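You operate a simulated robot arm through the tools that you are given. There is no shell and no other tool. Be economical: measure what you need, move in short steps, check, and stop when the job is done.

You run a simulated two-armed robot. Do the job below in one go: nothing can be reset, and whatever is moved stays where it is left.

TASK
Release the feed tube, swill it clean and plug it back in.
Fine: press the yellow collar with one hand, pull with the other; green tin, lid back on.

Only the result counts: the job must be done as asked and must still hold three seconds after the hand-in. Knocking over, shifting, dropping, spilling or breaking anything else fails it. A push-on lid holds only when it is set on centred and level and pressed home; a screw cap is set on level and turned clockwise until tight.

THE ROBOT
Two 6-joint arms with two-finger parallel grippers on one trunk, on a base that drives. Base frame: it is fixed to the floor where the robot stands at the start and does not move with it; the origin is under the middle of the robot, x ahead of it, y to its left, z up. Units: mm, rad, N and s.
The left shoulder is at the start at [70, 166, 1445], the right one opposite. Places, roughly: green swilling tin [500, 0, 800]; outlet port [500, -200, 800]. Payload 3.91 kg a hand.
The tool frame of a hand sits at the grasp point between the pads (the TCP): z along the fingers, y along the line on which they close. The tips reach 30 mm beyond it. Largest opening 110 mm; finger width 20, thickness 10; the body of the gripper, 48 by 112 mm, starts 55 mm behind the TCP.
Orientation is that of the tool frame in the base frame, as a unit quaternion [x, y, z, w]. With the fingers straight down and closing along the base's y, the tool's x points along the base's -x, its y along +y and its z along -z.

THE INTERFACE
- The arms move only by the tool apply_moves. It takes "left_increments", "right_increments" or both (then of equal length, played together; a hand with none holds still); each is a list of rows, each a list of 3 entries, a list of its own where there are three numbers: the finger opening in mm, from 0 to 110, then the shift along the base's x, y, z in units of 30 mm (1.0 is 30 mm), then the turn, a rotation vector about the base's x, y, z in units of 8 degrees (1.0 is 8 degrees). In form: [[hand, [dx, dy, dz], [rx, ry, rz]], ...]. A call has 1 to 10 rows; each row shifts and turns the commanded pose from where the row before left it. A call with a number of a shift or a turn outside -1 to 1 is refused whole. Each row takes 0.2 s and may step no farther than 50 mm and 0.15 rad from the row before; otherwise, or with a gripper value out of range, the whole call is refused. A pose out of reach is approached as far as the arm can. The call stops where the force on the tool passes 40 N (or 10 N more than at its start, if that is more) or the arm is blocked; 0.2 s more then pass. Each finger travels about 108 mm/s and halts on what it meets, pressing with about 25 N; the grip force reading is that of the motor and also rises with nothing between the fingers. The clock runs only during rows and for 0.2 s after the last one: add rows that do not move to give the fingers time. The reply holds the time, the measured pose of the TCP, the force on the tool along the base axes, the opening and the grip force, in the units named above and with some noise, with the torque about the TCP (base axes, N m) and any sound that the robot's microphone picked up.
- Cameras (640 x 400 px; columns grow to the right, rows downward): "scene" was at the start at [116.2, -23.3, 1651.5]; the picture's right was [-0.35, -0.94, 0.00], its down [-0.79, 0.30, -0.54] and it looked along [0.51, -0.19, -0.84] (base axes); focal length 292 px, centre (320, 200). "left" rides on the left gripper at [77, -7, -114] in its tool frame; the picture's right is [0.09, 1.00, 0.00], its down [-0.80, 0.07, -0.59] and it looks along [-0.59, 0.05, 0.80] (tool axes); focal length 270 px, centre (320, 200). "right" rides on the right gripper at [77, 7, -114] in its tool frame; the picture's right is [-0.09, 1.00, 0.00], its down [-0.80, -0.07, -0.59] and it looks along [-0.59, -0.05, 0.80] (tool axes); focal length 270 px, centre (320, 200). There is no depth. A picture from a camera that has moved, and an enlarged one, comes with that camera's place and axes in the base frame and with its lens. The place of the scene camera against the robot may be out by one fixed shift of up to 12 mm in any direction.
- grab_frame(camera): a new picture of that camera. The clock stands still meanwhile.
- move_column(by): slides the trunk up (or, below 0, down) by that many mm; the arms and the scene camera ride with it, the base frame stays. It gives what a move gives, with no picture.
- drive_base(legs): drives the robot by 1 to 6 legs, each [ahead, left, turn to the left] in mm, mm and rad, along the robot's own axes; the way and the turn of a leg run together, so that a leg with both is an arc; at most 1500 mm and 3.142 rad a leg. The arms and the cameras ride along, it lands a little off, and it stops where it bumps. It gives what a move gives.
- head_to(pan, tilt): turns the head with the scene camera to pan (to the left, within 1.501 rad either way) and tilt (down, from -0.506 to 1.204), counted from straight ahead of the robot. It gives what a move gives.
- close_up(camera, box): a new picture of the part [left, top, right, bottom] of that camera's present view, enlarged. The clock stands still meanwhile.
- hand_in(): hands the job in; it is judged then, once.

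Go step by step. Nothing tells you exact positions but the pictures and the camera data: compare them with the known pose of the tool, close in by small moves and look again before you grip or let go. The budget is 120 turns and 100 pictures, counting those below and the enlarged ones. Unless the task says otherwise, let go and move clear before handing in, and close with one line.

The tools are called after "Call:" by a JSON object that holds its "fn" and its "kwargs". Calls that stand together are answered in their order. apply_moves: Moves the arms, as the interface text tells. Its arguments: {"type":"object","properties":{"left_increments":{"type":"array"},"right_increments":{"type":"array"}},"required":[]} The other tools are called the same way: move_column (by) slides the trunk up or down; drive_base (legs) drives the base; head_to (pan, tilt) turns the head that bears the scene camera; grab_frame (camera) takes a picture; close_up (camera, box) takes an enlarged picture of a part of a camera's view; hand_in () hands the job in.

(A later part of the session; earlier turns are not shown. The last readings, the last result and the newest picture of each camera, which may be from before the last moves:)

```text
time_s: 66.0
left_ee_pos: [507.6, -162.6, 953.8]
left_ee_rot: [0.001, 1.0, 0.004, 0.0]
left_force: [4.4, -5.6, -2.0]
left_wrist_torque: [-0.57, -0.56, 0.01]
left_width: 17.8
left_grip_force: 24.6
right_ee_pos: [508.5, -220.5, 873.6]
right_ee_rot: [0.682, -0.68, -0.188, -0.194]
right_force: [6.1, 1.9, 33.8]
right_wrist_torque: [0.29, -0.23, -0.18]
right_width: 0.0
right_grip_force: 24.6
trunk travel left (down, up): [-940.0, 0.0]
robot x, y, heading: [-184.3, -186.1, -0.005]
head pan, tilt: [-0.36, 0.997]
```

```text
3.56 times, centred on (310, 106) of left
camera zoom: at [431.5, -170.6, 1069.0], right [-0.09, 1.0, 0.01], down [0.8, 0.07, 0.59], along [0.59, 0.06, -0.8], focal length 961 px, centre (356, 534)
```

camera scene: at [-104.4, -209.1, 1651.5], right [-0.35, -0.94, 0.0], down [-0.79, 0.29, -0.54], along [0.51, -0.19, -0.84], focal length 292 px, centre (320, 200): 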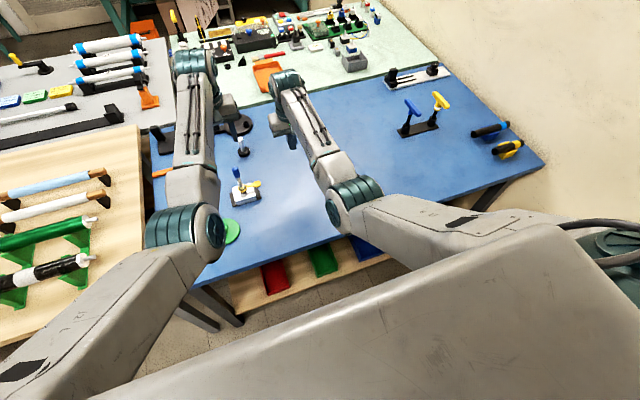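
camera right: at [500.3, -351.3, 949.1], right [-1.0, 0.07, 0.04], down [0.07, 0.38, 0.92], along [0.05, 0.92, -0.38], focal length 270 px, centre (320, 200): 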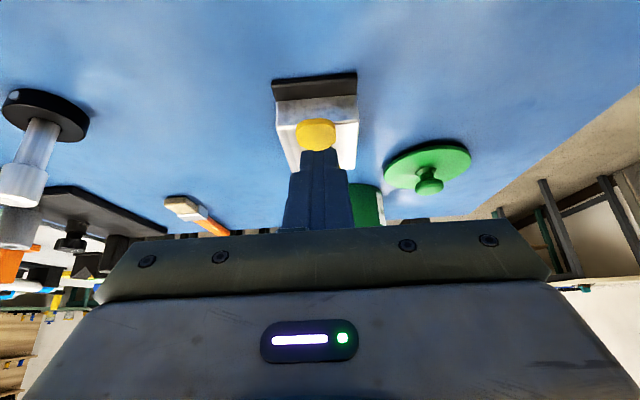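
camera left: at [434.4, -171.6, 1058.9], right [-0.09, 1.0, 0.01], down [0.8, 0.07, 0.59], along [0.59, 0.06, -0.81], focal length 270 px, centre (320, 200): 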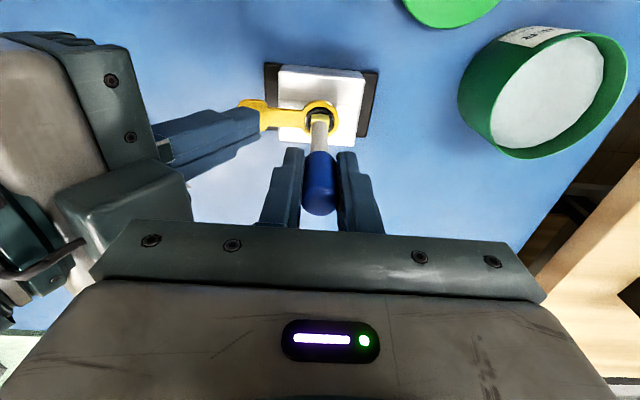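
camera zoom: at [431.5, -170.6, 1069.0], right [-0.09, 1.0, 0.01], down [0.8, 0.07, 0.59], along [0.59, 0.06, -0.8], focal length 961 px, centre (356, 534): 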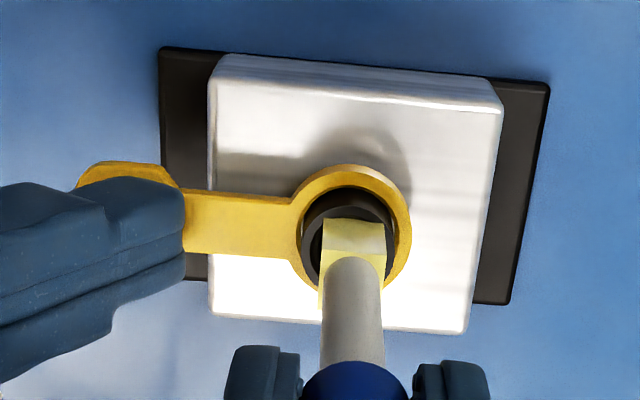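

The collar bottomed out (34 N) and the tube is rising freely. I'll keep pulling it up and out.

Call:
{"fn": "apply_moves", "kwargs": {"left_increments": [[5, [0, 0, 0.25], [0, 0, 0]], [5, [0, 0, 0.25], [0, 0, 0]], [5, [0, 0, 0.3], [0, 0, 0]], [5, [0, 0, 0.3], [0, 0, 0]], [5, [0, 0, 0.4], [0, 0, 0]], [5, [0, 0, 0], [0, 0, 0]]]}}

Call:
{"fn": "grab_frame", "kwargs": {"camera": "left"}}

Call:
{"fn": "grab_frame", "kwargs": {"camera": "right"}}

```text
time_s: 67.3
left_ee_pos: [507.7, -161.8, 1001.4]
left_ee_rot: [0.0, 1.0, 0.004, 0.0]
left_force: [0.4, 0.0, 0.0]
left_wrist_torque: [0.0, 0.01, -0.01]
left_width: 17.2
left_grip_force: 24.7
right_ee_pos: [508.8, -221.3, 875.7]
right_ee_rot: [0.683, -0.679, -0.187, -0.193]
right_force: [10.3, 0.7, 30.4]
right_wrist_torque: [0.22, -0.31, -0.08]
right_width: 0.0
right_grip_force: 24.6
trunk travel left (down, up): [-940.0, 0.0]
robot x, y, heading: [-183.2, -183.0, 0.004]
head pan, tilt: [-0.36, 0.997]
```

```text
44 pictures are left
camera left: at [431.0, -170.7, 1115.8], right [-0.09, 1.0, 0.01], down [0.8, 0.07, 0.59], along [0.59, 0.06, -0.8], focal length 270 px, centre (320, 200)
```

left: 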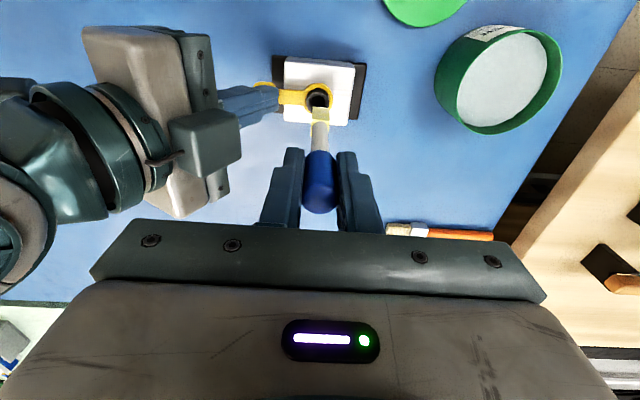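

```text
43 pictures are left
camera right: at [499.6, -345.8, 932.1], right [-1.0, 0.07, 0.04], down [0.06, 0.38, 0.92], along [0.05, 0.92, -0.38], focal length 270 px, centre (320, 200)
```

right: 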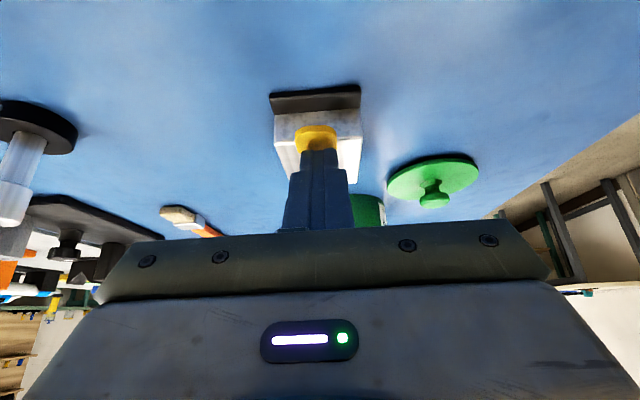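

The tube is free. I'll lift the right hand off the paddle and away, and raise the tube further to see its bottom end.

Call:
{"fn": "apply_moves", "kwargs": {"left_increments": [[5, [0, 0, 0.4], [0, 0, 0]], [5, [0, 0, 0.5], [0, 0, 0]], [5, [0, 0, 0.2], [0, 0, 0]], [5, [0, 0, 0], [0, 0, 0]], [5, [0, 0, 0], [0, 0, 0]], [5, [0, 0, 0], [0, 0, 0]]], "right_increments": [[0, [0, -0.1, 0.4], [0, 0, 0]], [0, [0, -0.4, 0.2], [0, 0, 0]], [0, [0, -0.4, 0.1], [0, 0, 0]], [0, [0, -0.3, 0], [0, 0, 0]], [0, [0, -0.3, 0], [0, 0, 0]], [0, [0, 0, 0], [0, 0, 0]]]}}

Call:
{"fn": "grab_frame", "kwargs": {"camera": "right"}}

Call:
{"fn": "grab_frame", "kwargs": {"camera": "left"}}

```text
time_s: 68.8
left_ee_pos: [510.9, -162.8, 1031.0]
left_ee_rot: [0.0, 1.0, 0.004, -0.001]
left_force: [0.4, 0.6, -0.8]
left_wrist_torque: [-0.03, -0.01, 0.01]
left_width: 17.3
left_grip_force: 25.3
right_ee_pos: [507.2, -265.9, 891.1]
right_ee_rot: [0.681, -0.681, -0.19, -0.191]
right_force: [-0.2, 1.0, 0.0]
right_wrist_torque: [-0.03, 0.0, 0.0]
right_width: 0.0
right_grip_force: 25.5
trunk travel left (down, up): [-940.0, 0.0]
robot x, y, heading: [-188.2, -184.6, 0.007]
head pan, tilt: [-0.36, 0.997]
```

```text
42 pictures are left
camera right: at [499.6, -390.8, 948.6], right [-1.0, 0.07, 0.04], down [0.07, 0.38, 0.92], along [0.05, 0.92, -0.38], focal length 270 px, centre (320, 200)
```

right: 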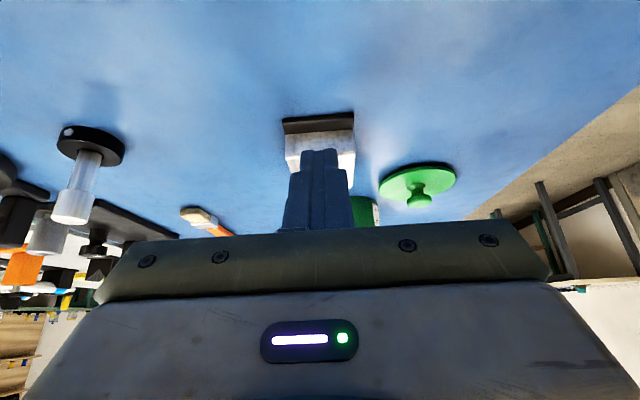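

```text
41 pictures are left
camera left: at [434.1, -170.9, 1146.7], right [-0.09, 1.0, 0.01], down [0.8, 0.07, 0.59], along [0.59, 0.06, -0.81], focal length 270 px, centre (320, 200)
```

left: 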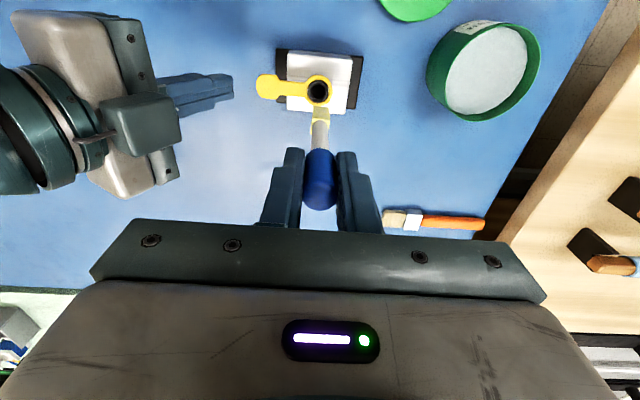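

The tube is out, with its bottom end about 136 mm below the TCP. I'll carry it over to the tin, keeping above the rim.

Call:
{"fn": "apply_moves", "kwargs": {"left_increments": [[5, [-0.1, 0.93, 0.1], [0, 0, 0]], [5, [-0.2, 0.93, 0], [0, 0, 0]], [5, [-0.2, 0.93, 0], [0, 0, 0]], [5, [-0.2, 0.93, 0], [0, 0, 0]], [5, [-0.15, 0.93, 0], [0, 0, 0]], [5, [-0.1, 0.93, 0], [0, 0, 0]], [5, [0, 0, 0], [0, 0, 0]]]}}

Call:
{"fn": "grab_frame", "kwargs": {"camera": "left"}}

Call:
{"fn": "grab_frame", "kwargs": {"camera": "right"}}

```text
time_s: 70.3
left_ee_pos: [481.5, 5.5, 1032.9]
left_ee_rot: [0.0, 1.0, 0.005, -0.002]
left_force: [0.1, 0.4, -0.9]
left_wrist_torque: [0.04, -0.03, 0.03]
left_width: 17.3
left_grip_force: 24.7
right_ee_pos: [508.3, -266.5, 889.7]
right_ee_rot: [0.681, -0.68, -0.19, -0.191]
right_force: [1.0, 0.2, -0.1]
right_wrist_torque: [-0.01, -0.01, -0.04]
right_width: 0.0
right_grip_force: 24.7
trunk travel left (down, up): [-940.0, 0.0]
robot x, y, heading: [-186.1, -186.8, 0.001]
head pan, tilt: [-0.36, 0.997]
```

```text
40 pictures are left
camera left: at [405.3, -3.1, 1148.3], right [-0.09, 1.0, 0.01], down [0.8, 0.07, 0.59], along [0.59, 0.06, -0.81], focal length 270 px, centre (320, 200)
```

left: 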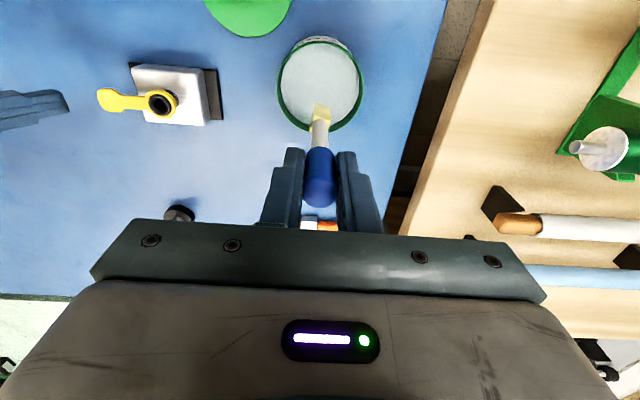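

```text
39 pictures are left
camera right: at [500.0, -391.1, 948.6], right [-1.0, 0.07, 0.04], down [0.07, 0.38, 0.92], along [0.05, 0.92, -0.38], focal length 270 px, centre (320, 200)
```

right: 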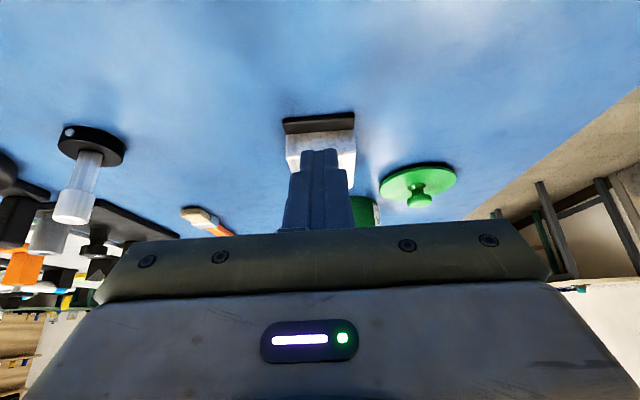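

The tube hangs over the centre of the tin. I'll lower it slowly into the cleaner and watch the force.

Call:
{"fn": "apply_moves", "kwargs": {"left_increments": [[5, [0, 0, -0.4], [0, 0, 0]], [5, [0, 0, -0.4], [0, 0, 0]], [5, [0, 0, -0.4], [0, 0, 0]], [5, [0, 0, -0.3], [0, 0, 0]], [5, [0, 0, -0.3], [0, 0, 0]], [5, [0, 0, -0.3], [0, 0, 0]], [5, [0, 0, 0], [0, 0, 0]]]}}

Call:
{"fn": "grab_frame", "kwargs": {"camera": "left"}}

```text
time_s: 72.0
left_ee_pos: [482.7, 5.6, 971.6]
left_ee_rot: [-0.002, 1.0, 0.004, -0.002]
left_force: [-1.1, 0.1, -0.7]
left_wrist_torque: [-0.01, 0.0, -0.02]
left_width: 17.1
left_grip_force: 24.8
right_ee_pos: [508.5, -265.5, 890.4]
right_ee_rot: [0.681, -0.681, -0.189, -0.191]
right_force: [-1.1, 0.0, 0.3]
right_wrist_torque: [0.01, 0.0, -0.01]
right_width: 0.3
right_grip_force: 25.1
trunk travel left (down, up): [-940.0, 0.0]
robot x, y, heading: [-186.4, -184.0, -0.001]
head pan, tilt: [-0.36, 0.997]
```

```text
38 pictures are left
camera left: at [406.3, -3.6, 1086.0], right [-0.09, 1.0, 0.01], down [0.8, 0.07, 0.59], along [0.59, 0.06, -0.81], focal length 270 px, centre (320, 200)
```

left: 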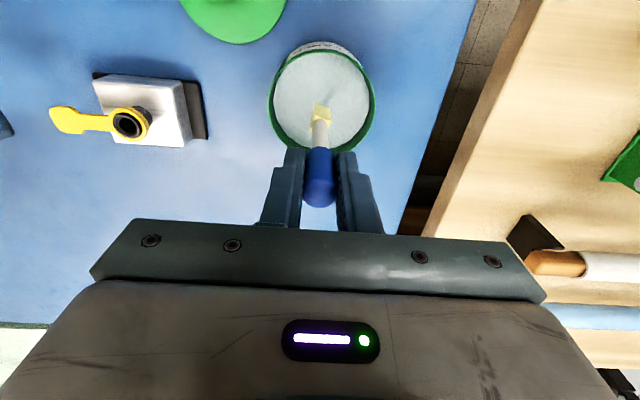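

Call:
{"fn": "apply_moves", "kwargs": {"left_increments": [[5, [-0.05, 0, -0.2], [0, 0, 0]], [5, [0, 0, -0.2], [0, 0, 0]], [5, [0, 0, -0.15], [0, 0, 0]], [5, [0, 0, -0.15], [0, 0, 0]], [5, [0, 0, 0], [0, 0, 0]]]}}

Call:
{"fn": "close_up", "kwargs": {"camera": "left", "box": [250, 30, 400, 220]}}

```text
time_s: 73.2
left_ee_pos: [480.9, 5.1, 950.4]
left_ee_rot: [-0.001, 1.0, 0.004, -0.003]
left_force: [0.6, 0.0, -0.7]
left_wrist_torque: [0.01, 0.01, -0.01]
left_width: 16.9
left_grip_force: 25.0
right_ee_pos: [508.7, -266.7, 890.7]
right_ee_rot: [0.681, -0.681, -0.19, -0.191]
right_force: [0.1, 0.1, 0.2]
right_wrist_torque: [0.0, 0.01, -0.01]
right_width: 0.2
right_grip_force: 25.3
trunk travel left (down, up): [-940.0, 0.0]
robot x, y, heading: [-184.4, -186.9, -0.001]
head pan, tilt: [-0.36, 0.997]
```

```text
2.11 times, centred on (325, 125) of left
camera zoom: at [404.8, -3.3, 1064.8], right [-0.09, 1.0, 0.01], down [0.8, 0.07, 0.59], along [0.59, 0.06, -0.81], focal length 569 px, centre (310, 358)
```

zoom: 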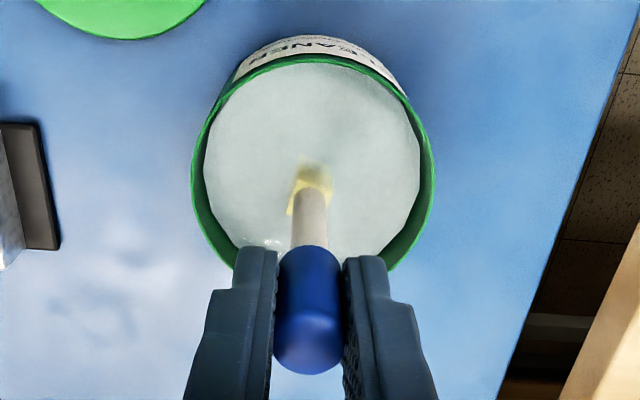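

The hex end is entering the liquid. I'll go 14 mm deeper and swill in a small, gentle circle.

Call:
{"fn": "apply_moves", "kwargs": {"left_increments": [[5, [0, 0, -0.16], [0, 0, 0]], [5, [0, 0, -0.16], [0, 0, 0]], [5, [0, 0, -0.16], [0, 0, 0]], [5, [0, 0, 0], [0, 0, 0]]]}}

Call:
{"fn": "close_up", "kwargs": {"camera": "left", "box": [250, 30, 400, 220]}}

```text
time_s: 74.2
left_ee_pos: [480.1, 5.2, 935.0]
left_ee_rot: [-0.001, 1.0, 0.004, -0.002]
left_force: [0.3, -0.5, 0.1]
left_wrist_torque: [0.0, 0.01, -0.02]
left_width: 17.3
left_grip_force: 25.0
right_ee_pos: [509.0, -265.6, 890.4]
right_ee_rot: [0.681, -0.681, -0.189, -0.191]
right_force: [-0.1, -0.6, 0.2]
right_wrist_torque: [-0.02, -0.01, 0.02]
right_width: 0.0
right_grip_force: 25.0
trunk travel left (down, up): [-940.0, 0.0]
robot x, y, heading: [-186.9, -187.7, 0.001]
head pan, tilt: [-0.36, 0.997]
```

```text
2.11 times, centred on (325, 125) of left
camera zoom: at [404.0, -2.9, 1050.0], right [-0.09, 1.0, 0.01], down [0.8, 0.07, 0.59], along [0.59, 0.06, -0.81], focal length 569 px, centre (310, 358)
```

zoom: 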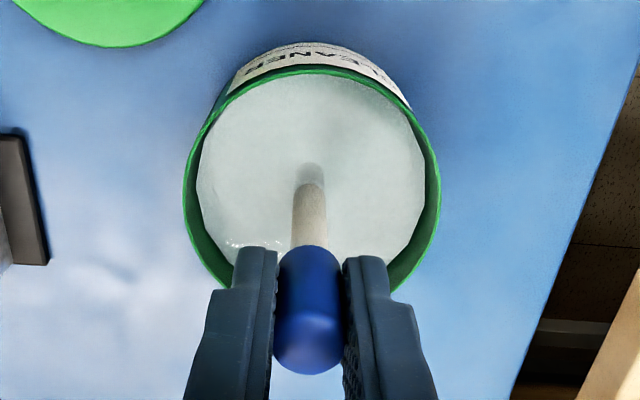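

Call:
{"fn": "apply_moves", "kwargs": {"left_increments": [[5, [0.42, 0, 0], [0, 0, 0]], [5, [-0.127, 0.307, 0], [0, 0, 0]], [5, [-0.307, 0.127, 0], [0, 0, 0]], [5, [-0.307, -0.127, 0], [0, 0, 0]], [5, [-0.127, -0.307, 0], [0, 0, 0]], [5, [0.127, -0.307, 0], [0, 0, 0]], [5, [0.307, -0.127, 0], [0, 0, 0]], [5, [0.307, 0.127, 0], [0, 0, 0]], [5, [0.127, 0.307, 0], [0, 0, 0]]]}}

Call:
{"fn": "apply_moves", "kwargs": {"left_increments": [[5, [-0.127, 0.307, 0], [0, 0, 0]], [5, [-0.307, 0.127, 0], [0, 0, 0]], [5, [-0.307, -0.127, 0], [0, 0, 0]], [5, [-0.127, -0.307, 0], [0, 0, 0]], [5, [0.127, -0.307, 0], [0, 0, 0]], [5, [0.307, -0.127, 0], [0, 0, 0]], [5, [0.307, 0.127, 0], [0, 0, 0]], [5, [0.127, 0.307, 0], [0, 0, 0]], [5, [-0.42, 0, 0], [0, 0, 0]]]}}

Call:
{"fn": "apply_moves", "kwargs": {"left_increments": [[5, [0.42, 0, 0], [0, 0, 0]], [5, [-0.127, 0.307, 0], [0, 0, 0]], [5, [-0.307, 0.127, 0], [0, 0, 0]], [5, [-0.307, -0.127, 0], [0, 0, 0]], [5, [-0.127, -0.307, 0], [0, 0, 0]], [5, [0.127, -0.307, 0], [0, 0, 0]], [5, [0.307, -0.127, 0], [0, 0, 0]], [5, [0.307, 0.127, 0], [0, 0, 0]], [5, [0.127, 0.307, 0], [0, 0, 0]], [5, [-0.42, 0, 0], [0, 0, 0]]]}}

Call:
{"fn": "grab_frame", "kwargs": {"camera": "left"}}

```text
time_s: 76.2
left_ee_pos: [494.9, 5.1, 936.2]
left_ee_rot: [0.0, 1.0, 0.004, -0.002]
left_force: [-0.8, 1.0, 0.2]
left_wrist_torque: [-0.02, -0.02, -0.02]
left_width: 17.0
left_grip_force: 24.7
right_ee_pos: [508.6, -265.6, 891.1]
right_ee_rot: [0.681, -0.681, -0.19, -0.191]
right_force: [0.2, 0.0, 0.2]
right_wrist_torque: [0.04, 0.03, -0.06]
right_width: 0.0
right_grip_force: 24.9
trunk travel left (down, up): [-940.0, 0.0]
robot x, y, heading: [-187.5, -183.7, -0.005]
head pan, tilt: [-0.36, 0.997]
```

```text
time_s: 78.2
left_ee_pos: [480.0, 4.0, 936.9]
left_ee_rot: [-0.001, 1.0, 0.006, -0.001]
left_force: [0.2, 0.8, -0.9]
left_wrist_torque: [0.02, 0.01, -0.05]
left_width: 17.0
left_grip_force: 24.9
right_ee_pos: [507.6, -265.7, 891.8]
right_ee_rot: [0.682, -0.68, -0.191, -0.191]
right_force: [-0.4, -0.8, 0.0]
right_wrist_torque: [-0.02, 0.0, 0.03]
right_width: 0.0
right_grip_force: 24.4
trunk travel left (down, up): [-940.0, 0.0]
robot x, y, heading: [-187.8, -186.0, 0.001]
head pan, tilt: [-0.36, 0.997]
```

```text
time_s: 80.3
left_ee_pos: [480.7, 7.0, 935.8]
left_ee_rot: [0.0, 1.0, 0.003, -0.001]
left_force: [-0.5, 0.2, 0.0]
left_wrist_torque: [0.01, -0.01, 0.03]
left_width: 17.1
left_grip_force: 24.6
right_ee_pos: [507.0, -266.7, 891.3]
right_ee_rot: [-0.681, 0.681, 0.189, 0.191]
right_force: [0.7, 0.6, 1.3]
right_wrist_torque: [0.04, -0.03, 0.0]
right_width: 0.1
right_grip_force: 25.0
trunk travel left (down, up): [-940.0, 0.0]
robot x, y, heading: [-186.0, -184.5, 0.001]
head pan, tilt: [-0.36, 0.997]
```

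```text
35 pictures are left
camera left: at [404.4, -1.4, 1051.1], right [-0.09, 1.0, 0.01], down [0.8, 0.07, 0.59], along [0.59, 0.06, -0.8], focal length 270 px, centre (320, 200)
```

left: 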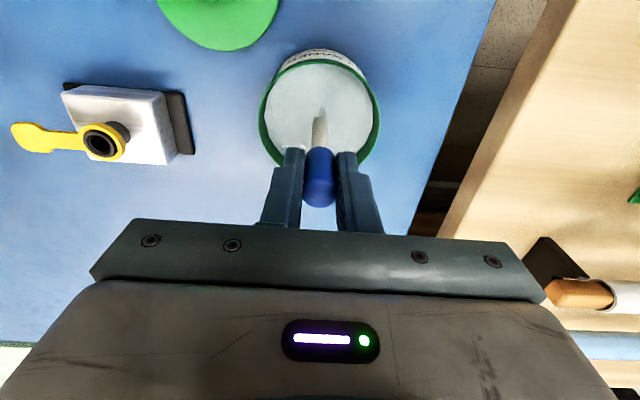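

Swilled. I'll lift it slowly, let it drip over the tin and check that it's clean.

Call:
{"fn": "apply_moves", "kwargs": {"left_increments": [[5, [0, 0, 0.4], [0, 0, 0]], [5, [0, 0, 0.4], [0, 0, 0]], [5, [0, 0, 0.5], [0, 0, 0]], [5, [0, 0, 0.5], [0, 0, 0]], [5, [0, 0, 0.5], [0, 0, 0]], [5, [0, 0, 0.5], [0, 0, 0]], [5, [0, 0, 0.5], [0, 0, 0]], [5, [0, 0, 0], [0, 0, 0]], [5, [0, 0, 0], [0, 0, 0]], [5, [0, 0, 0], [0, 0, 0]]]}}

Call:
{"fn": "close_up", "kwargs": {"camera": "left", "box": [250, 30, 400, 220]}}

```text
time_s: 82.5
left_ee_pos: [482.0, 4.6, 1036.0]
left_ee_rot: [0.0, 1.0, 0.005, -0.002]
left_force: [0.5, -0.6, 0.0]
left_wrist_torque: [0.01, 0.0, 0.01]
left_width: 17.3
left_grip_force: 25.4
right_ee_pos: [508.3, -266.7, 890.5]
right_ee_rot: [-0.681, 0.681, 0.189, 0.191]
right_force: [-1.0, -0.8, 0.1]
right_wrist_torque: [-0.02, 0.02, 0.05]
right_width: 0.3
right_grip_force: 25.3
trunk travel left (down, up): [-940.0, 0.0]
robot x, y, heading: [-186.8, -183.9, -0.002]
head pan, tilt: [-0.36, 0.997]
```

```text
2.11 times, centred on (325, 125) of left
camera zoom: at [405.3, -4.0, 1150.5], right [-0.09, 1.0, 0.01], down [0.8, 0.07, 0.59], along [0.59, 0.06, -0.81], focal length 569 px, centre (310, 358)
```

zoom: 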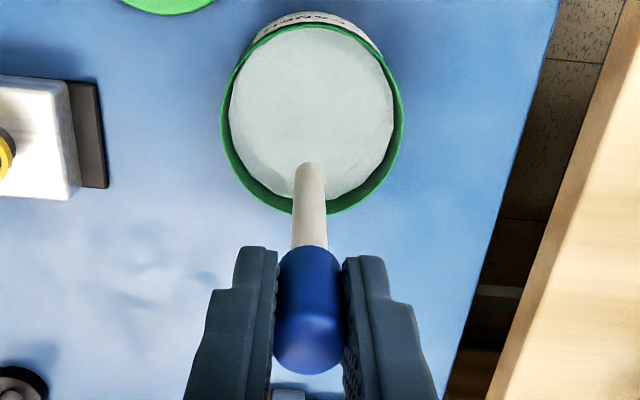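

The yellow residue is gone, so the tube is clean. I'll carry it back above the port and check alignment.

Call:
{"fn": "apply_moves", "kwargs": {"left_increments": [[5, [0.1, -0.93, 0], [0, 0, 0]], [5, [0.2, -0.93, 0], [0, 0, 0]], [5, [0.2, -0.93, 0], [0, 0, 0]], [5, [0.2, -0.93, 0], [0, 0, 0]], [5, [0.15, -0.93, 0], [0, 0, 0]], [5, [0.05, -0.93, 0], [0, 0, 0]], [5, [0, 0, -0.5], [0, 0, 0]], [5, [0, 0, 0], [0, 0, 0]]]}}

Call:
{"fn": "close_up", "kwargs": {"camera": "left", "box": [240, 40, 400, 220]}}

Call:
{"fn": "grab_frame", "kwargs": {"camera": "right"}}

```text
time_s: 84.3
left_ee_pos: [507.3, -160.9, 1017.7]
left_ee_rot: [-0.001, 1.0, 0.005, -0.003]
left_force: [-0.1, 0.4, 0.2]
left_wrist_torque: [-0.01, -0.03, 0.03]
left_width: 17.0
left_grip_force: 24.6
right_ee_pos: [507.5, -266.4, 891.4]
right_ee_rot: [0.682, -0.681, -0.19, -0.191]
right_force: [-0.2, -0.2, 0.2]
right_wrist_torque: [0.02, -0.01, 0.04]
right_width: 0.0
right_grip_force: 24.8
trunk travel left (down, up): [-940.0, 0.0]
robot x, y, heading: [-185.6, -185.0, 0.001]
head pan, tilt: [-0.36, 0.997]
```

```text
2.22 times, centred on (320, 130) of left
camera zoom: at [430.5, -169.0, 1133.8], right [-0.09, 1.0, 0.01], down [0.8, 0.07, 0.59], along [0.59, 0.06, -0.81], focal length 601 px, centre (320, 356)
```

zoom: 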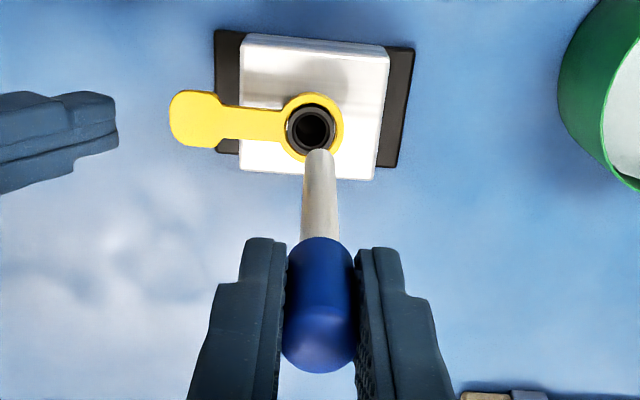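

```text
32 pictures are left
camera right: at [500.0, -390.5, 948.8], right [-1.0, 0.07, 0.04], down [0.07, 0.38, 0.92], along [0.05, 0.92, -0.38], focal length 270 px, centre (320, 200)
```

right: 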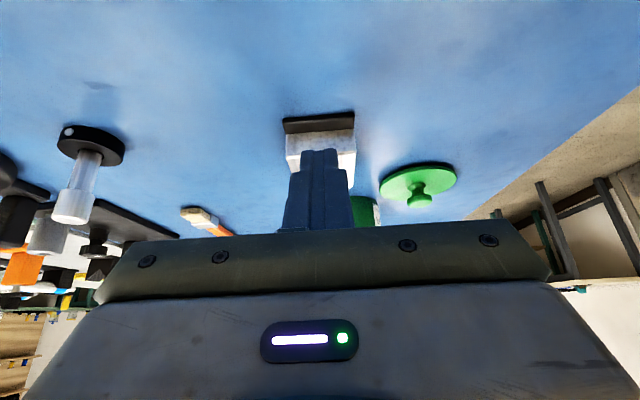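

The hole is about 3 mm further in -y than the tube axis. I'll correct that, lower to just above the port and recheck.

Call:
{"fn": "apply_moves", "kwargs": {"left_increments": [[5, [0.02, -0.1, -0.3], [0, 0, 0]], [5, [0, 0, -0.2], [0, 0, 0]], [5, [0, 0, 0], [0, 0, 0]]]}}

Call:
{"fn": "close_up", "kwargs": {"camera": "left", "box": [260, 60, 380, 180]}}

```text
time_s: 85.2
left_ee_pos: [507.1, -165.0, 1004.0]
left_ee_rot: [0.0, 1.0, 0.004, -0.002]
left_force: [0.9, 0.0, 0.1]
left_wrist_torque: [0.0, 0.0, 0.0]
left_width: 17.0
left_grip_force: 25.0
right_ee_pos: [508.1, -265.7, 891.6]
right_ee_rot: [0.682, -0.68, -0.19, -0.191]
right_force: [-0.2, -0.1, -0.4]
right_wrist_torque: [-0.01, -0.01, 0.01]
right_width: 0.0
right_grip_force: 25.0
trunk travel left (down, up): [-940.0, 0.0]
robot x, y, heading: [-188.2, -186.8, 0.003]
head pan, tilt: [-0.36, 0.997]
```

```text
3.33 times, centred on (320, 120) of left
camera zoom: at [431.0, -172.7, 1118.0], right [-0.09, 1.0, 0.01], down [0.8, 0.07, 0.59], along [0.59, 0.06, -0.81], focal length 901 px, centre (320, 467)
```

zoom: 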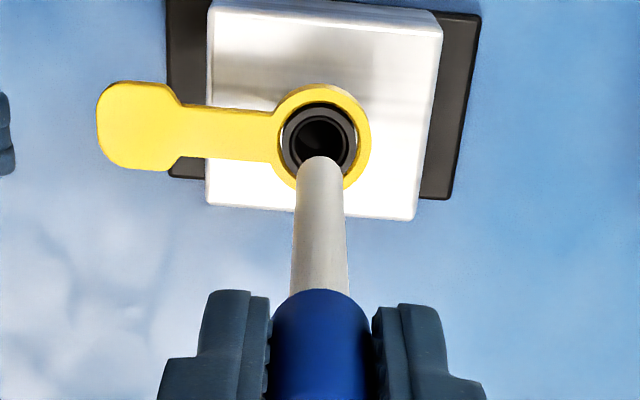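

Aligned. I'll lower it in small steps.

Call:
{"fn": "apply_moves", "kwargs": {"left_increments": [[5, [0, 0, -0.2], [0, 0, 0]], [5, [0, 0, -0.2], [0, 0, 0]], [5, [0, 0, -0.15], [0, 0, 0]], [5, [0, 0, -0.15], [0, 0, 0]], [5, [0, 0, -0.1], [0, 0, 0]], [5, [0, 0, 0], [0, 0, 0]]]}}

Call:
{"fn": "close_up", "kwargs": {"camera": "left", "box": [260, 60, 380, 180]}}

```text
time_s: 86.5
left_ee_pos: [507.5, -164.0, 980.4]
left_ee_rot: [0.0, 1.0, 0.004, -0.002]
left_force: [-0.2, -0.4, -0.2]
left_wrist_torque: [-0.01, 0.03, -0.01]
left_width: 17.0
left_grip_force: 25.0
right_ee_pos: [508.4, -267.4, 890.2]
right_ee_rot: [0.681, -0.681, -0.19, -0.191]
right_force: [-0.4, -0.3, 0.1]
right_wrist_torque: [-0.01, -0.01, 0.01]
right_width: 0.0
right_grip_force: 25.2
trunk travel left (down, up): [-940.0, 0.0]
robot x, y, heading: [-182.7, -186.6, 0.002]
head pan, tilt: [-0.36, 0.997]
```

```text
3.33 times, centred on (320, 120) of left
camera zoom: at [431.3, -172.9, 1094.8], right [-0.09, 1.0, 0.01], down [0.8, 0.07, 0.59], along [0.59, 0.06, -0.81], focal length 901 px, centre (320, 467)
```

zoom: 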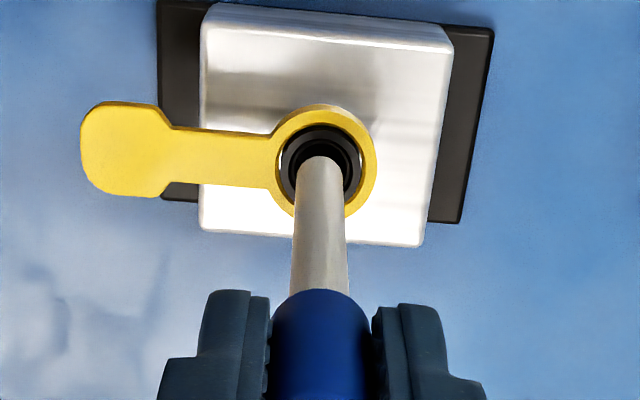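

Call:
{"fn": "apply_moves", "kwargs": {"left_increments": [[5, [0, 0, -0.1], [0, 0, 0]], [5, [0, 0, -0.1], [0, 0, 0]], [5, [0, 0, -0.1], [0, 0, 0]], [5, [0, 0, -0.1], [0, 0, 0]], [5, [0, 0, -0.1], [0, 0, 0]], [5, [0, 0, 0], [0, 0, 0]]]}}

Call:
{"fn": "close_up", "kwargs": {"camera": "left", "box": [260, 60, 380, 180]}}

```text
time_s: 88.0
left_ee_pos: [509.6, -163.7, 966.0]
left_ee_rot: [-0.002, 1.0, 0.005, -0.002]
left_force: [0.0, -0.8, 0.3]
left_wrist_torque: [0.0, -0.01, -0.01]
left_width: 17.0
left_grip_force: 25.2
right_ee_pos: [508.5, -265.0, 891.0]
right_ee_rot: [0.681, -0.681, -0.19, -0.191]
right_force: [0.7, 0.1, 0.2]
right_wrist_torque: [0.02, -0.03, 0.01]
right_width: 0.1
right_grip_force: 25.2
trunk travel left (down, up): [-940.0, 0.0]
robot x, y, heading: [-188.0, -187.7, 0.002]
head pan, tilt: [-0.36, 0.997]
```

```text
3.33 times, centred on (320, 120) of left
camera zoom: at [432.0, -172.9, 1081.5], right [-0.09, 1.0, 0.01], down [0.8, 0.07, 0.59], along [0.59, 0.06, -0.81], focal length 901 px, centre (320, 467)
```

zoom: 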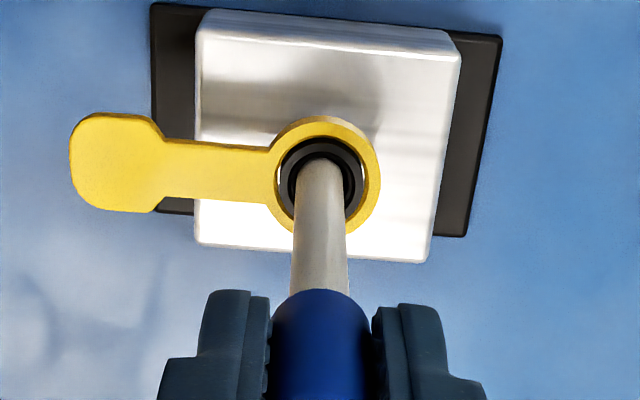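

The tube is entering the port without force. I'll push on towards the seated height of about 944.

Call:
{"fn": "apply_moves", "kwargs": {"left_increments": [[5, [0, 0, -0.1], [0, 0, 0]], [5, [0, 0, -0.1], [0, 0, 0]], [5, [0, 0, -0.1], [0, 0, 0]], [5, [0, 0, -0.1], [0, 0, 0]], [5, [0, 0, -0.1], [0, 0, 0]], [5, [0, 0, -0.1], [0, 0, 0]], [5, [0, 0, 0], [0, 0, 0]]]}}

Call:
{"fn": "close_up", "kwargs": {"camera": "left", "box": [260, 60, 380, 180]}}

```text
time_s: 89.5
left_ee_pos: [507.1, -164.4, 951.4]
left_ee_rot: [0.0, 1.0, 0.004, 0.003]
left_force: [1.4, 0.2, 17.8]
left_wrist_torque: [0.03, -0.21, -0.01]
left_width: 17.4
left_grip_force: 24.9
right_ee_pos: [507.3, -265.4, 891.9]
right_ee_rot: [0.682, -0.68, -0.19, -0.191]
right_force: [0.1, -0.5, 0.0]
right_wrist_torque: [0.05, 0.02, -0.01]
right_width: 0.0
right_grip_force: 25.2
trunk travel left (down, up): [-940.0, 0.0]
robot x, y, heading: [-184.7, -189.7, 0.0]
head pan, tilt: [-0.36, 0.997]
```

```text
3.33 times, centred on (320, 120) of left
camera zoom: at [430.3, -173.0, 1065.6], right [-0.09, 1.0, 0.01], down [0.8, 0.07, 0.6], along [0.59, 0.06, -0.8], focal length 901 px, centre (320, 467)
```

zoom: 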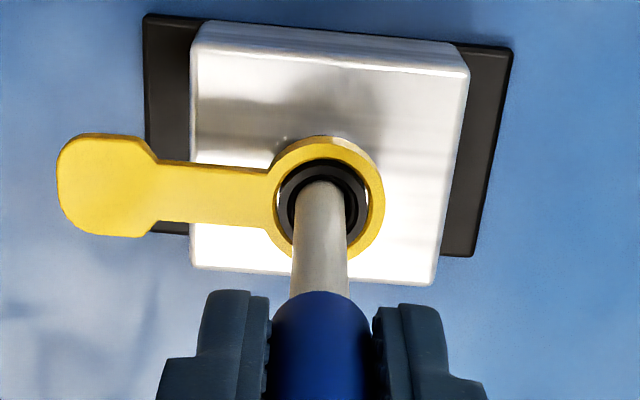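

Resistance has appeared 7 mm short of seated. I'll push on, listening for a click.

Call:
{"fn": "apply_moves", "kwargs": {"left_increments": [[5, [0, 0, -0.1], [0, 0, 0]], [5, [0, 0, -0.1], [0, 0, 0]], [5, [0, 0, -0.1], [0, 0, 0]], [5, [0, 0, -0.1], [0, 0, 0]], [5, [0, 0, 0], [0, 0, 0]]]}}

```text
time_s: 90.8
left_ee_pos: [505.5, -165.0, 937.3]
left_ee_rot: [-0.001, 1.0, 0.004, 0.0]
left_force: [-1.4, 1.4, 17.9]
left_wrist_torque: [0.26, -0.01, 0.04]
left_width: 17.0
left_grip_force: 24.6
right_ee_pos: [505.8, -265.7, 893.6]
right_ee_rot: [0.682, -0.68, -0.189, -0.192]
right_force: [0.6, 0.3, -0.4]
right_wrist_torque: [0.0, 0.0, 0.03]
right_width: 0.0
right_grip_force: 24.9
trunk travel left (down, up): [-940.0, 0.0]
robot x, y, heading: [-189.0, -189.2, 0.001]
head pan, tilt: [-0.36, 0.997]
```

Call:
{"fn": "close_up", "kwargs": {"camera": "left", "box": [260, 60, 380, 180]}}

Call:
{"fn": "grab_frame", "kwargs": {"camera": "left"}}

```text
3.33 times, centred on (320, 120) of left
camera zoom: at [429.5, -173.2, 1052.3], right [-0.09, 1.0, 0.01], down [0.8, 0.07, 0.6], along [0.59, 0.06, -0.8], focal length 901 px, centre (320, 467)
```

zoom: 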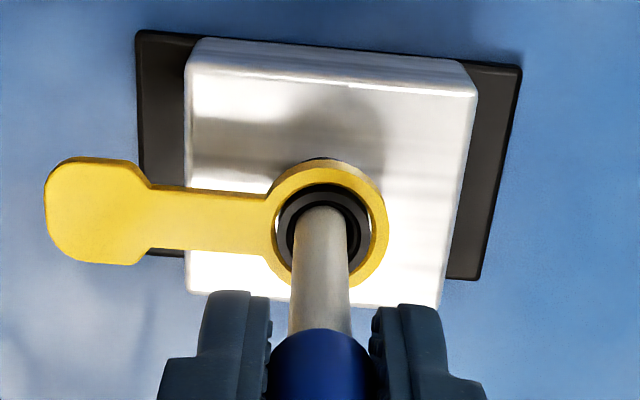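

```text
26 pictures are left
camera left: at [429.5, -173.2, 1052.3], right [-0.09, 1.0, 0.01], down [0.8, 0.07, 0.6], along [0.59, 0.06, -0.8], focal length 270 px, centre (320, 200)
```

left: 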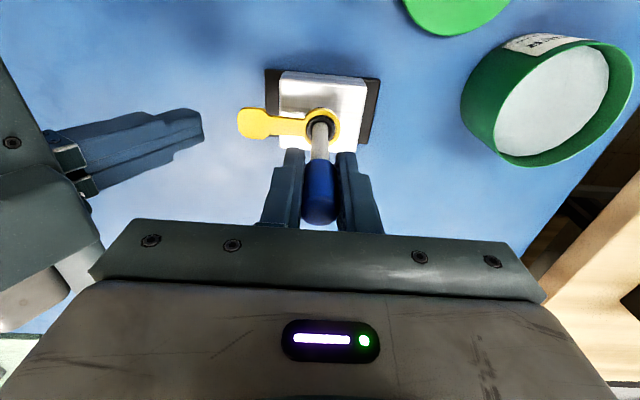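

The handle slipped in the grip, so the tube stopped about 7 mm short. The collar probably has to be pressed to insert too. I'll regrip the tube and bring the right hand back onto the paddle.

Call:
{"fn": "apply_moves", "kwargs": {"left_increments": [[5, [0.05, 0.02, 0.08], [0, 0, 0]], [28, [0, 0, 0], [0, 0, 0]], [28, [0, 0, 0.3], [0, 0, 0]], [5, [0, 0, 0], [0, 0, 0]], [5, [0, 0, 0], [0, 0, 0]], [5, [0, 0, 0], [0, 0, 0]]], "right_increments": [[0, [0.03, 0, 0], [0, 0, 0]], [0, [0, 0.3, 0], [0, 0, 0]], [0, [0, 0.3, 0], [0, 0, 0]], [0, [0, 0.3, 0], [0, 0, 0]], [0, [0, 0.4, 0], [0, 0, 0]], [0, [0, 0, 0], [0, 0, 0]]]}}

Call:
{"fn": "grab_frame", "kwargs": {"camera": "left"}}

```text
time_s: 92.2
left_ee_pos: [511.1, -164.7, 947.3]
left_ee_rot: [0.0, 1.0, 0.006, -0.003]
left_force: [-3.8, -0.1, -4.6]
left_wrist_torque: [0.05, 0.32, -0.02]
left_width: 17.1
left_grip_force: 25.0
right_ee_pos: [509.5, -227.2, 892.3]
right_ee_rot: [0.681, -0.68, -0.191, -0.191]
right_force: [0.3, 0.4, 0.6]
right_wrist_torque: [0.02, 0.01, -0.02]
right_width: 0.0
right_grip_force: 25.2
trunk travel left (down, up): [-940.0, 0.0]
robot x, y, heading: [-187.3, -188.7, -0.001]
head pan, tilt: [-0.36, 0.997]
```

```text
25 pictures are left
camera left: at [433.9, -172.9, 1062.1], right [-0.09, 1.0, 0.01], down [0.8, 0.07, 0.59], along [0.59, 0.06, -0.81], focal length 270 px, centre (320, 200)
```

left: 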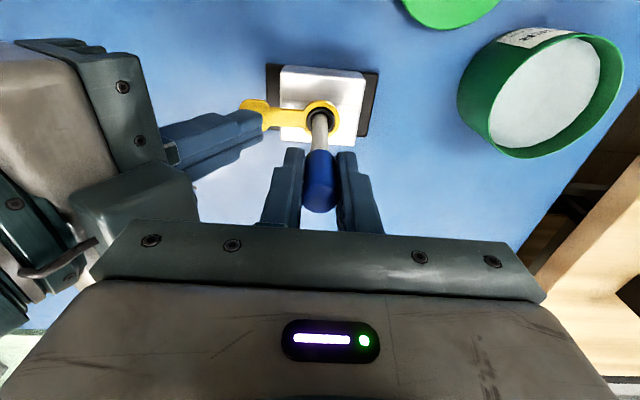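

Now I'll press the collar again in small steps.

Call:
{"fn": "apply_moves", "kwargs": {"right_increments": [[0, [0, 0.12, -0.12], [0, 0, 0]], [0, [0, 0.05, -0.12], [0, 0, 0]], [0, [0, 0, -0.12], [0, 0, 0]], [0, [0, 0, -0.12], [0, 0, 0]], [0, [0, 0, -0.08], [0, 0, 0]], [0, [0, 0, -0.08], [0, 0, 0]], [0, [0, 0, 0], [0, 0, 0]]]}}

```text
time_s: 93.8
left_ee_pos: [507.7, -165.3, 949.2]
left_ee_rot: [0.0, 1.0, 0.004, 0.001]
left_force: [0.3, 0.7, 0.1]
left_wrist_torque: [0.03, -0.05, 0.04]
left_width: 16.8
left_grip_force: 25.4
right_ee_pos: [508.4, -221.3, 876.3]
right_ee_rot: [0.682, -0.68, -0.188, -0.193]
right_force: [0.3, -0.5, 15.1]
right_wrist_torque: [0.1, -0.04, 0.04]
right_width: 0.0
right_grip_force: 24.9
trunk travel left (down, up): [-940.0, 0.0]
robot x, y, heading: [-183.9, -185.5, 0.003]
head pan, tilt: [-0.36, 0.997]
```

Further press with the right, then the left pushes the tube down.

Call:
{"fn": "apply_moves", "kwargs": {"left_increments": [[5, [0, 0, 0], [0, 0, 0]], [5, [0, 0, 0], [0, 0, 0]], [5, [0, 0, -0.1], [0, 0, 0]], [5, [0, 0, -0.1], [0, 0, 0]], [5, [0, 0, -0.1], [0, 0, 0]], [5, [0, 0, 0], [0, 0, 0]]], "right_increments": [[0, [0, 0, -0.1], [0, 0, 0]], [0, [0, 0, -0.05], [0, 0, 0]], [0, [0, 0, 0], [0, 0, 0]], [0, [0, 0, 0], [0, 0, 0]], [0, [0, 0, 0], [0, 0, 0]], [0, [0, 0, 0], [0, 0, 0]]]}}

Call:
{"fn": "grab_frame", "kwargs": {"camera": "left"}}

```text
time_s: 95.2
left_ee_pos: [507.3, -164.5, 943.6]
left_ee_rot: [0.001, 1.0, 0.004, 0.002]
left_force: [1.3, -0.2, 17.7]
left_wrist_torque: [-0.01, -0.18, 0.0]
left_width: 17.2
left_grip_force: 25.1
right_ee_pos: [507.9, -220.7, 874.5]
right_ee_rot: [0.682, -0.68, -0.187, -0.194]
right_force: [8.5, 0.2, 30.9]
right_wrist_torque: [0.2, -0.27, -0.24]
right_width: 0.0
right_grip_force: 24.5
trunk travel left (down, up): [-940.0, 0.0]
robot x, y, heading: [-186.4, -188.5, 0.005]
head pan, tilt: [-0.36, 0.997]
```

```text
24 pictures are left
camera left: at [430.1, -172.1, 1057.0], right [-0.09, 1.0, 0.01], down [0.8, 0.07, 0.6], along [0.6, 0.06, -0.8], focal length 270 px, centre (320, 200)
```

left: 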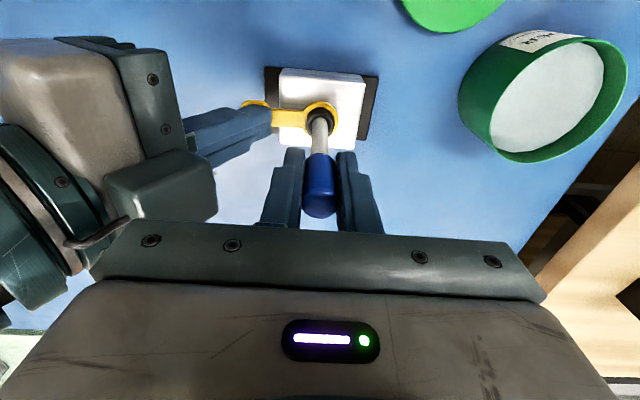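

The grip slips at about 18 N, so I can't tell whether the tube is fully home. I'll push on top of the handle with closed left fingers while the collar stays pressed.

Call:
{"fn": "apply_moves", "kwargs": {"left_increments": [[5, [0, 0, 0.08], [0, 0, 0]], [30, [0, 0, 0], [0, 0, 0]], [30, [0, 0, 0.6], [0, 0, 0]], [30, [0, 0, 0.8], [0, 0, 0]], [30, [0, 0, 0.5], [0, 0, 0]], [0, [0, 0, 0.1], [0, 0, 0]], [0, [0, 0, 0], [0, 0, 0]], [0, [0, 0, 0], [0, 0, 0]]]}}

Call:
{"fn": "grab_frame", "kwargs": {"camera": "left"}}

```text
time_s: 97.0
left_ee_pos: [505.3, -165.0, 1003.6]
left_ee_rot: [-0.001, 1.0, 0.004, 0.001]
left_force: [-0.3, -0.4, 0.0]
left_wrist_torque: [0.01, 0.02, -0.01]
left_width: 0.0
left_grip_force: 24.7
right_ee_pos: [508.4, -219.9, 874.7]
right_ee_rot: [0.682, -0.68, -0.186, -0.194]
right_force: [1.7, -1.9, 36.2]
right_wrist_torque: [0.25, -0.06, 0.05]
right_width: 0.1
right_grip_force: 25.4
trunk travel left (down, up): [-940.0, 0.0]
robot x, y, heading: [-186.8, -185.6, 0.003]
head pan, tilt: [-0.36, 0.997]
```

```text
23 pictures are left
camera left: at [429.1, -173.2, 1118.5], right [-0.09, 1.0, 0.01], down [0.8, 0.07, 0.6], along [0.59, 0.06, -0.8], focal length 270 px, centre (320, 200)
```

left: 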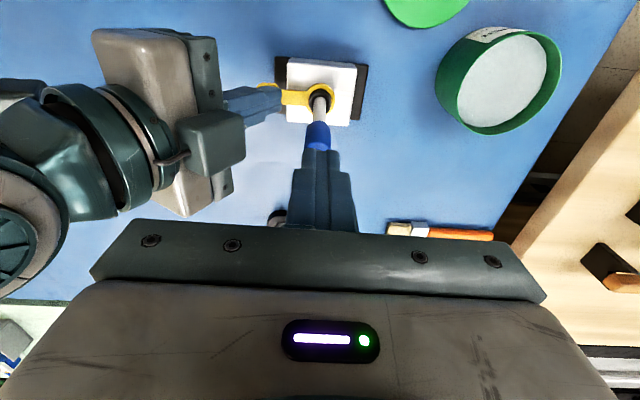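

Call:
{"fn": "apply_moves", "kwargs": {"left_increments": [[0, [0.05, 0.02, -0.2], [0, 0, 0]], [0, [0, 0, -0.15], [0, 0, 0]], [0, [0, 0, -0.12], [0, 0, 0]], [0, [0, 0, -0.1], [0, 0, 0]], [0, [0, 0, -0.1], [0, 0, 0]], [0, [0, 0, -0.1], [0, 0, 0]], [0, [0, 0, 0], [0, 0, 0]]]}}

```text
time_s: 98.5
left_ee_pos: [506.6, -164.0, 985.4]
left_ee_rot: [-0.001, 1.0, 0.004, 0.005]
left_force: [0.0, -1.0, 35.8]
left_wrist_torque: [0.03, 0.07, -0.01]
left_width: 0.2
left_grip_force: 24.6
right_ee_pos: [505.2, -221.3, 875.0]
right_ee_rot: [0.682, -0.68, -0.186, -0.195]
right_force: [8.9, 1.7, 23.9]
right_wrist_torque: [0.22, -0.25, -0.03]
right_width: 0.3
right_grip_force: 25.0
trunk travel left (down, up): [-940.0, 0.0]
robot x, y, heading: [-185.1, -186.4, 0.001]
head pan, tilt: [-0.36, 0.997]
```

Solid stop at 36 N with the handle top at z≈955. I'll release the collar while keeping the tube pushed down, then test that it's latched.

Call:
{"fn": "apply_moves", "kwargs": {"right_increments": [[0, [0, 0, 0.2], [0, 0, 0]], [0, [0, -0.1, 0.3], [0, 0, 0]], [0, [0, -0.4, 0.2], [0, 0, 0]], [0, [0, -0.4, 0.1], [0, 0, 0]], [0, [0, -0.4, 0], [0, 0, 0]], [0, [0, 0, 0], [0, 0, 0]]]}}

Call:
{"fn": "apply_moves", "kwargs": {"left_increments": [[0, [0, 0, -0.05], [0, 0, 0]], [0, [0, 0, -0.05], [0, 0, 0]], [0, [0, 0, 0], [0, 0, 0]]]}}

```text
time_s: 99.1
left_ee_pos: [513.4, -165.7, 986.8]
left_ee_rot: [-0.001, 1.0, 0.004, 0.006]
left_force: [0.3, 0.0, 24.5]
left_wrist_torque: [-0.06, 0.15, -0.03]
left_width: 0.1
left_grip_force: 24.7
right_ee_pos: [504.7, -221.7, 875.1]
right_ee_rot: [0.681, -0.681, -0.191, -0.189]
right_force: [-3.3, -0.2, 8.9]
right_wrist_torque: [0.09, 0.14, 0.04]
right_width: 0.0
right_grip_force: 24.8
trunk travel left (down, up): [-940.0, 0.0]
robot x, y, heading: [-185.1, -189.2, -0.004]
head pan, tilt: [-0.36, 0.997]
stopped in row 2 (left hand): the force on the tool passed its limit (the readings are from after the stop); the commanded pose is now the measured one
```

```text
time_s: 99.8
left_ee_pos: [513.5, -165.4, 987.8]
left_ee_rot: [-0.001, 1.0, 0.002, 0.009]
left_force: [1.2, -0.2, 21.8]
left_wrist_torque: [-0.07, 0.06, 0.0]
left_width: 0.0
left_grip_force: 25.3
right_ee_pos: [506.4, -222.6, 876.5]
right_ee_rot: [0.682, -0.68, -0.192, -0.188]
right_force: [-0.5, 0.0, 4.5]
right_wrist_torque: [-0.03, 0.08, 0.05]
right_width: 0.0
right_grip_force: 25.5
trunk travel left (down, up): [-940.0, 0.0]
robot x, y, heading: [-181.8, -187.2, 0.004]
head pan, tilt: [-0.36, 0.997]
stopped in row 3 (left hand): the force on the tool passed its limit (the readings are from after the stop); the commanded pose is now the measured one
```

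Force limits tripped as the left tip slid on the handle top. I'll lift the left off, then the right off the paddle.

Call:
{"fn": "apply_moves", "kwargs": {"left_increments": [[0, [0, 0, 0.3], [0, 0, 0]], [0, [-0.1, 0, 0.3], [0, 0, 0]], [0, [-0.1, 0, 0], [0, 0, 0]], [0, [0, 0, 0], [0, 0, 0]], [40, [0, 0, 0], [0, 0, 0]], [40, [0, 0, 0], [0, 0, 0]]], "right_increments": [[0, [0, 0, 0.3], [0, 0, 0]], [0, [0, -0.2, 0.2], [0, 0, 0]], [0, [0, -0.4, 0.1], [0, 0, 0]], [0, [0, -0.4, 0], [0, 0, 0]], [0, [0, -0.4, 0], [0, 0, 0]], [0, [0, 0, 0], [0, 0, 0]]]}}

Call:
{"fn": "grab_frame", "kwargs": {"camera": "left"}}

```text
time_s: 101.2
left_ee_pos: [507.0, -164.5, 1001.0]
left_ee_rot: [0.0, 1.0, 0.004, 0.004]
left_force: [0.2, 0.6, -0.5]
left_wrist_torque: [0.02, -0.03, -0.01]
left_width: 39.9
left_grip_force: 0.1
right_ee_pos: [506.1, -265.2, 891.9]
right_ee_rot: [0.682, -0.68, -0.193, -0.187]
right_force: [-0.4, -1.0, -0.3]
right_wrist_torque: [0.01, -0.01, -0.01]
right_width: 0.0
right_grip_force: 25.4
trunk travel left (down, up): [-940.0, 0.0]
robot x, y, heading: [-184.9, -185.8, 0.008]
head pan, tilt: [-0.36, 0.997]
```

```text
22 pictures are left
camera left: at [429.2, -173.4, 1114.0], right [-0.09, 1.0, 0.01], down [0.8, 0.07, 0.6], along [0.6, 0.06, -0.8], focal length 270 px, centre (320, 200)
```

left: 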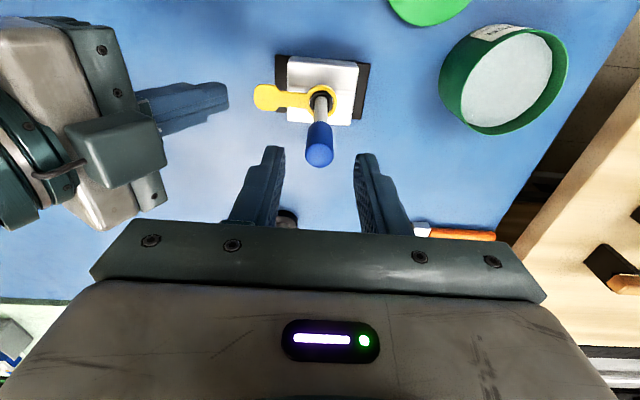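

I'll grip the handle again at the same height as before and test by pulling gently upward.

Call:
{"fn": "apply_moves", "kwargs": {"left_increments": [[40, [0.03, 0, -0.7], [0, 0, 0]], [40, [0, 0, -0.7], [0, 0, 0]], [40, [0, 0, -0.5], [0, 0, 0]], [10, [0, 0, 0], [0, 0, 0]], [5, [0, 0, 0], [0, 0, 0]], [5, [0, 0, 0], [0, 0, 0]]]}}

Call:
{"fn": "close_up", "kwargs": {"camera": "left", "box": [220, 50, 400, 162]}}

Call:
{"fn": "apply_moves", "kwargs": {"left_increments": [[5, [0, 0, 0.08], [0, 0, 0]], [5, [0, 0, 0.08], [0, 0, 0]], [5, [0, 0, 0], [0, 0, 0]]]}}

Call:
{"fn": "close_up", "kwargs": {"camera": "left", "box": [220, 50, 400, 162]}}

```text
time_s: 102.6
left_ee_pos: [508.8, -163.6, 940.4]
left_ee_rot: [-0.001, 1.0, 0.004, 0.005]
left_force: [-1.3, 1.9, -0.7]
left_wrist_torque: [0.21, 0.12, 0.0]
left_width: 16.9
left_grip_force: 25.2
right_ee_pos: [505.5, -264.4, 891.7]
right_ee_rot: [0.682, -0.681, -0.192, -0.187]
right_force: [-0.1, 0.2, 0.3]
right_wrist_torque: [-0.01, 0.02, 0.03]
right_width: 0.1
right_grip_force: 24.8
trunk travel left (down, up): [-940.0, 0.0]
robot x, y, heading: [-183.7, -182.3, 0.004]
head pan, tilt: [-0.36, 0.997]
```

```text
3.56 times, centred on (310, 106) of left
camera zoom: at [431.0, -172.3, 1055.4], right [-0.09, 1.0, 0.01], down [0.8, 0.07, 0.6], along [0.6, 0.06, -0.8], focal length 961 px, centre (356, 534)
```

zoom: 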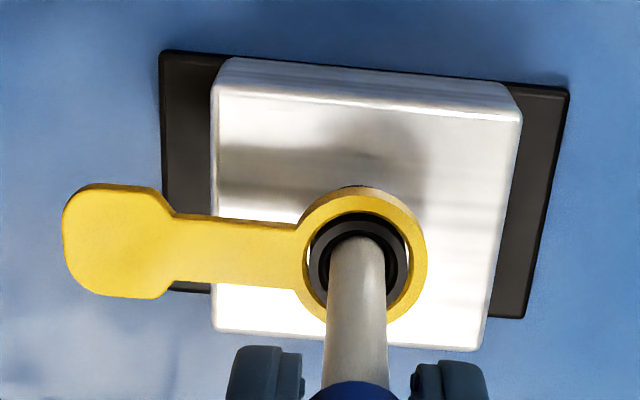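

```text
time_s: 103.4
left_ee_pos: [508.4, -164.9, 945.0]
left_ee_rot: [0.0, 1.0, 0.004, 0.003]
left_force: [-1.6, 1.1, -16.4]
left_wrist_torque: [0.1, 0.17, -0.01]
left_width: 17.1
left_grip_force: 24.7
right_ee_pos: [507.9, -265.0, 889.8]
right_ee_rot: [0.681, -0.681, -0.194, -0.186]
right_force: [0.1, -0.4, 0.0]
right_wrist_torque: [-0.01, -0.01, 0.02]
right_width: 0.0
right_grip_force: 25.0
trunk travel left (down, up): [-940.0, 0.0]
robot x, y, heading: [-185.6, -185.4, 0.002]
head pan, tilt: [-0.36, 0.997]
```

```text
3.56 times, centred on (310, 106) of left
camera zoom: at [431.9, -172.2, 1058.9], right [-0.09, 1.0, 0.01], down [0.8, 0.07, 0.6], along [0.6, 0.06, -0.8], focal length 961 px, centre (356, 534)
```

zoom: 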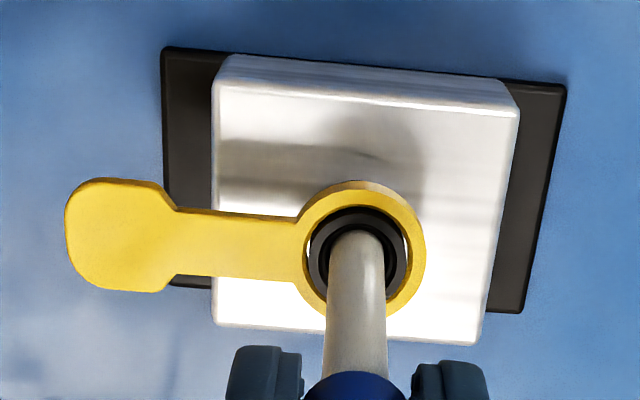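

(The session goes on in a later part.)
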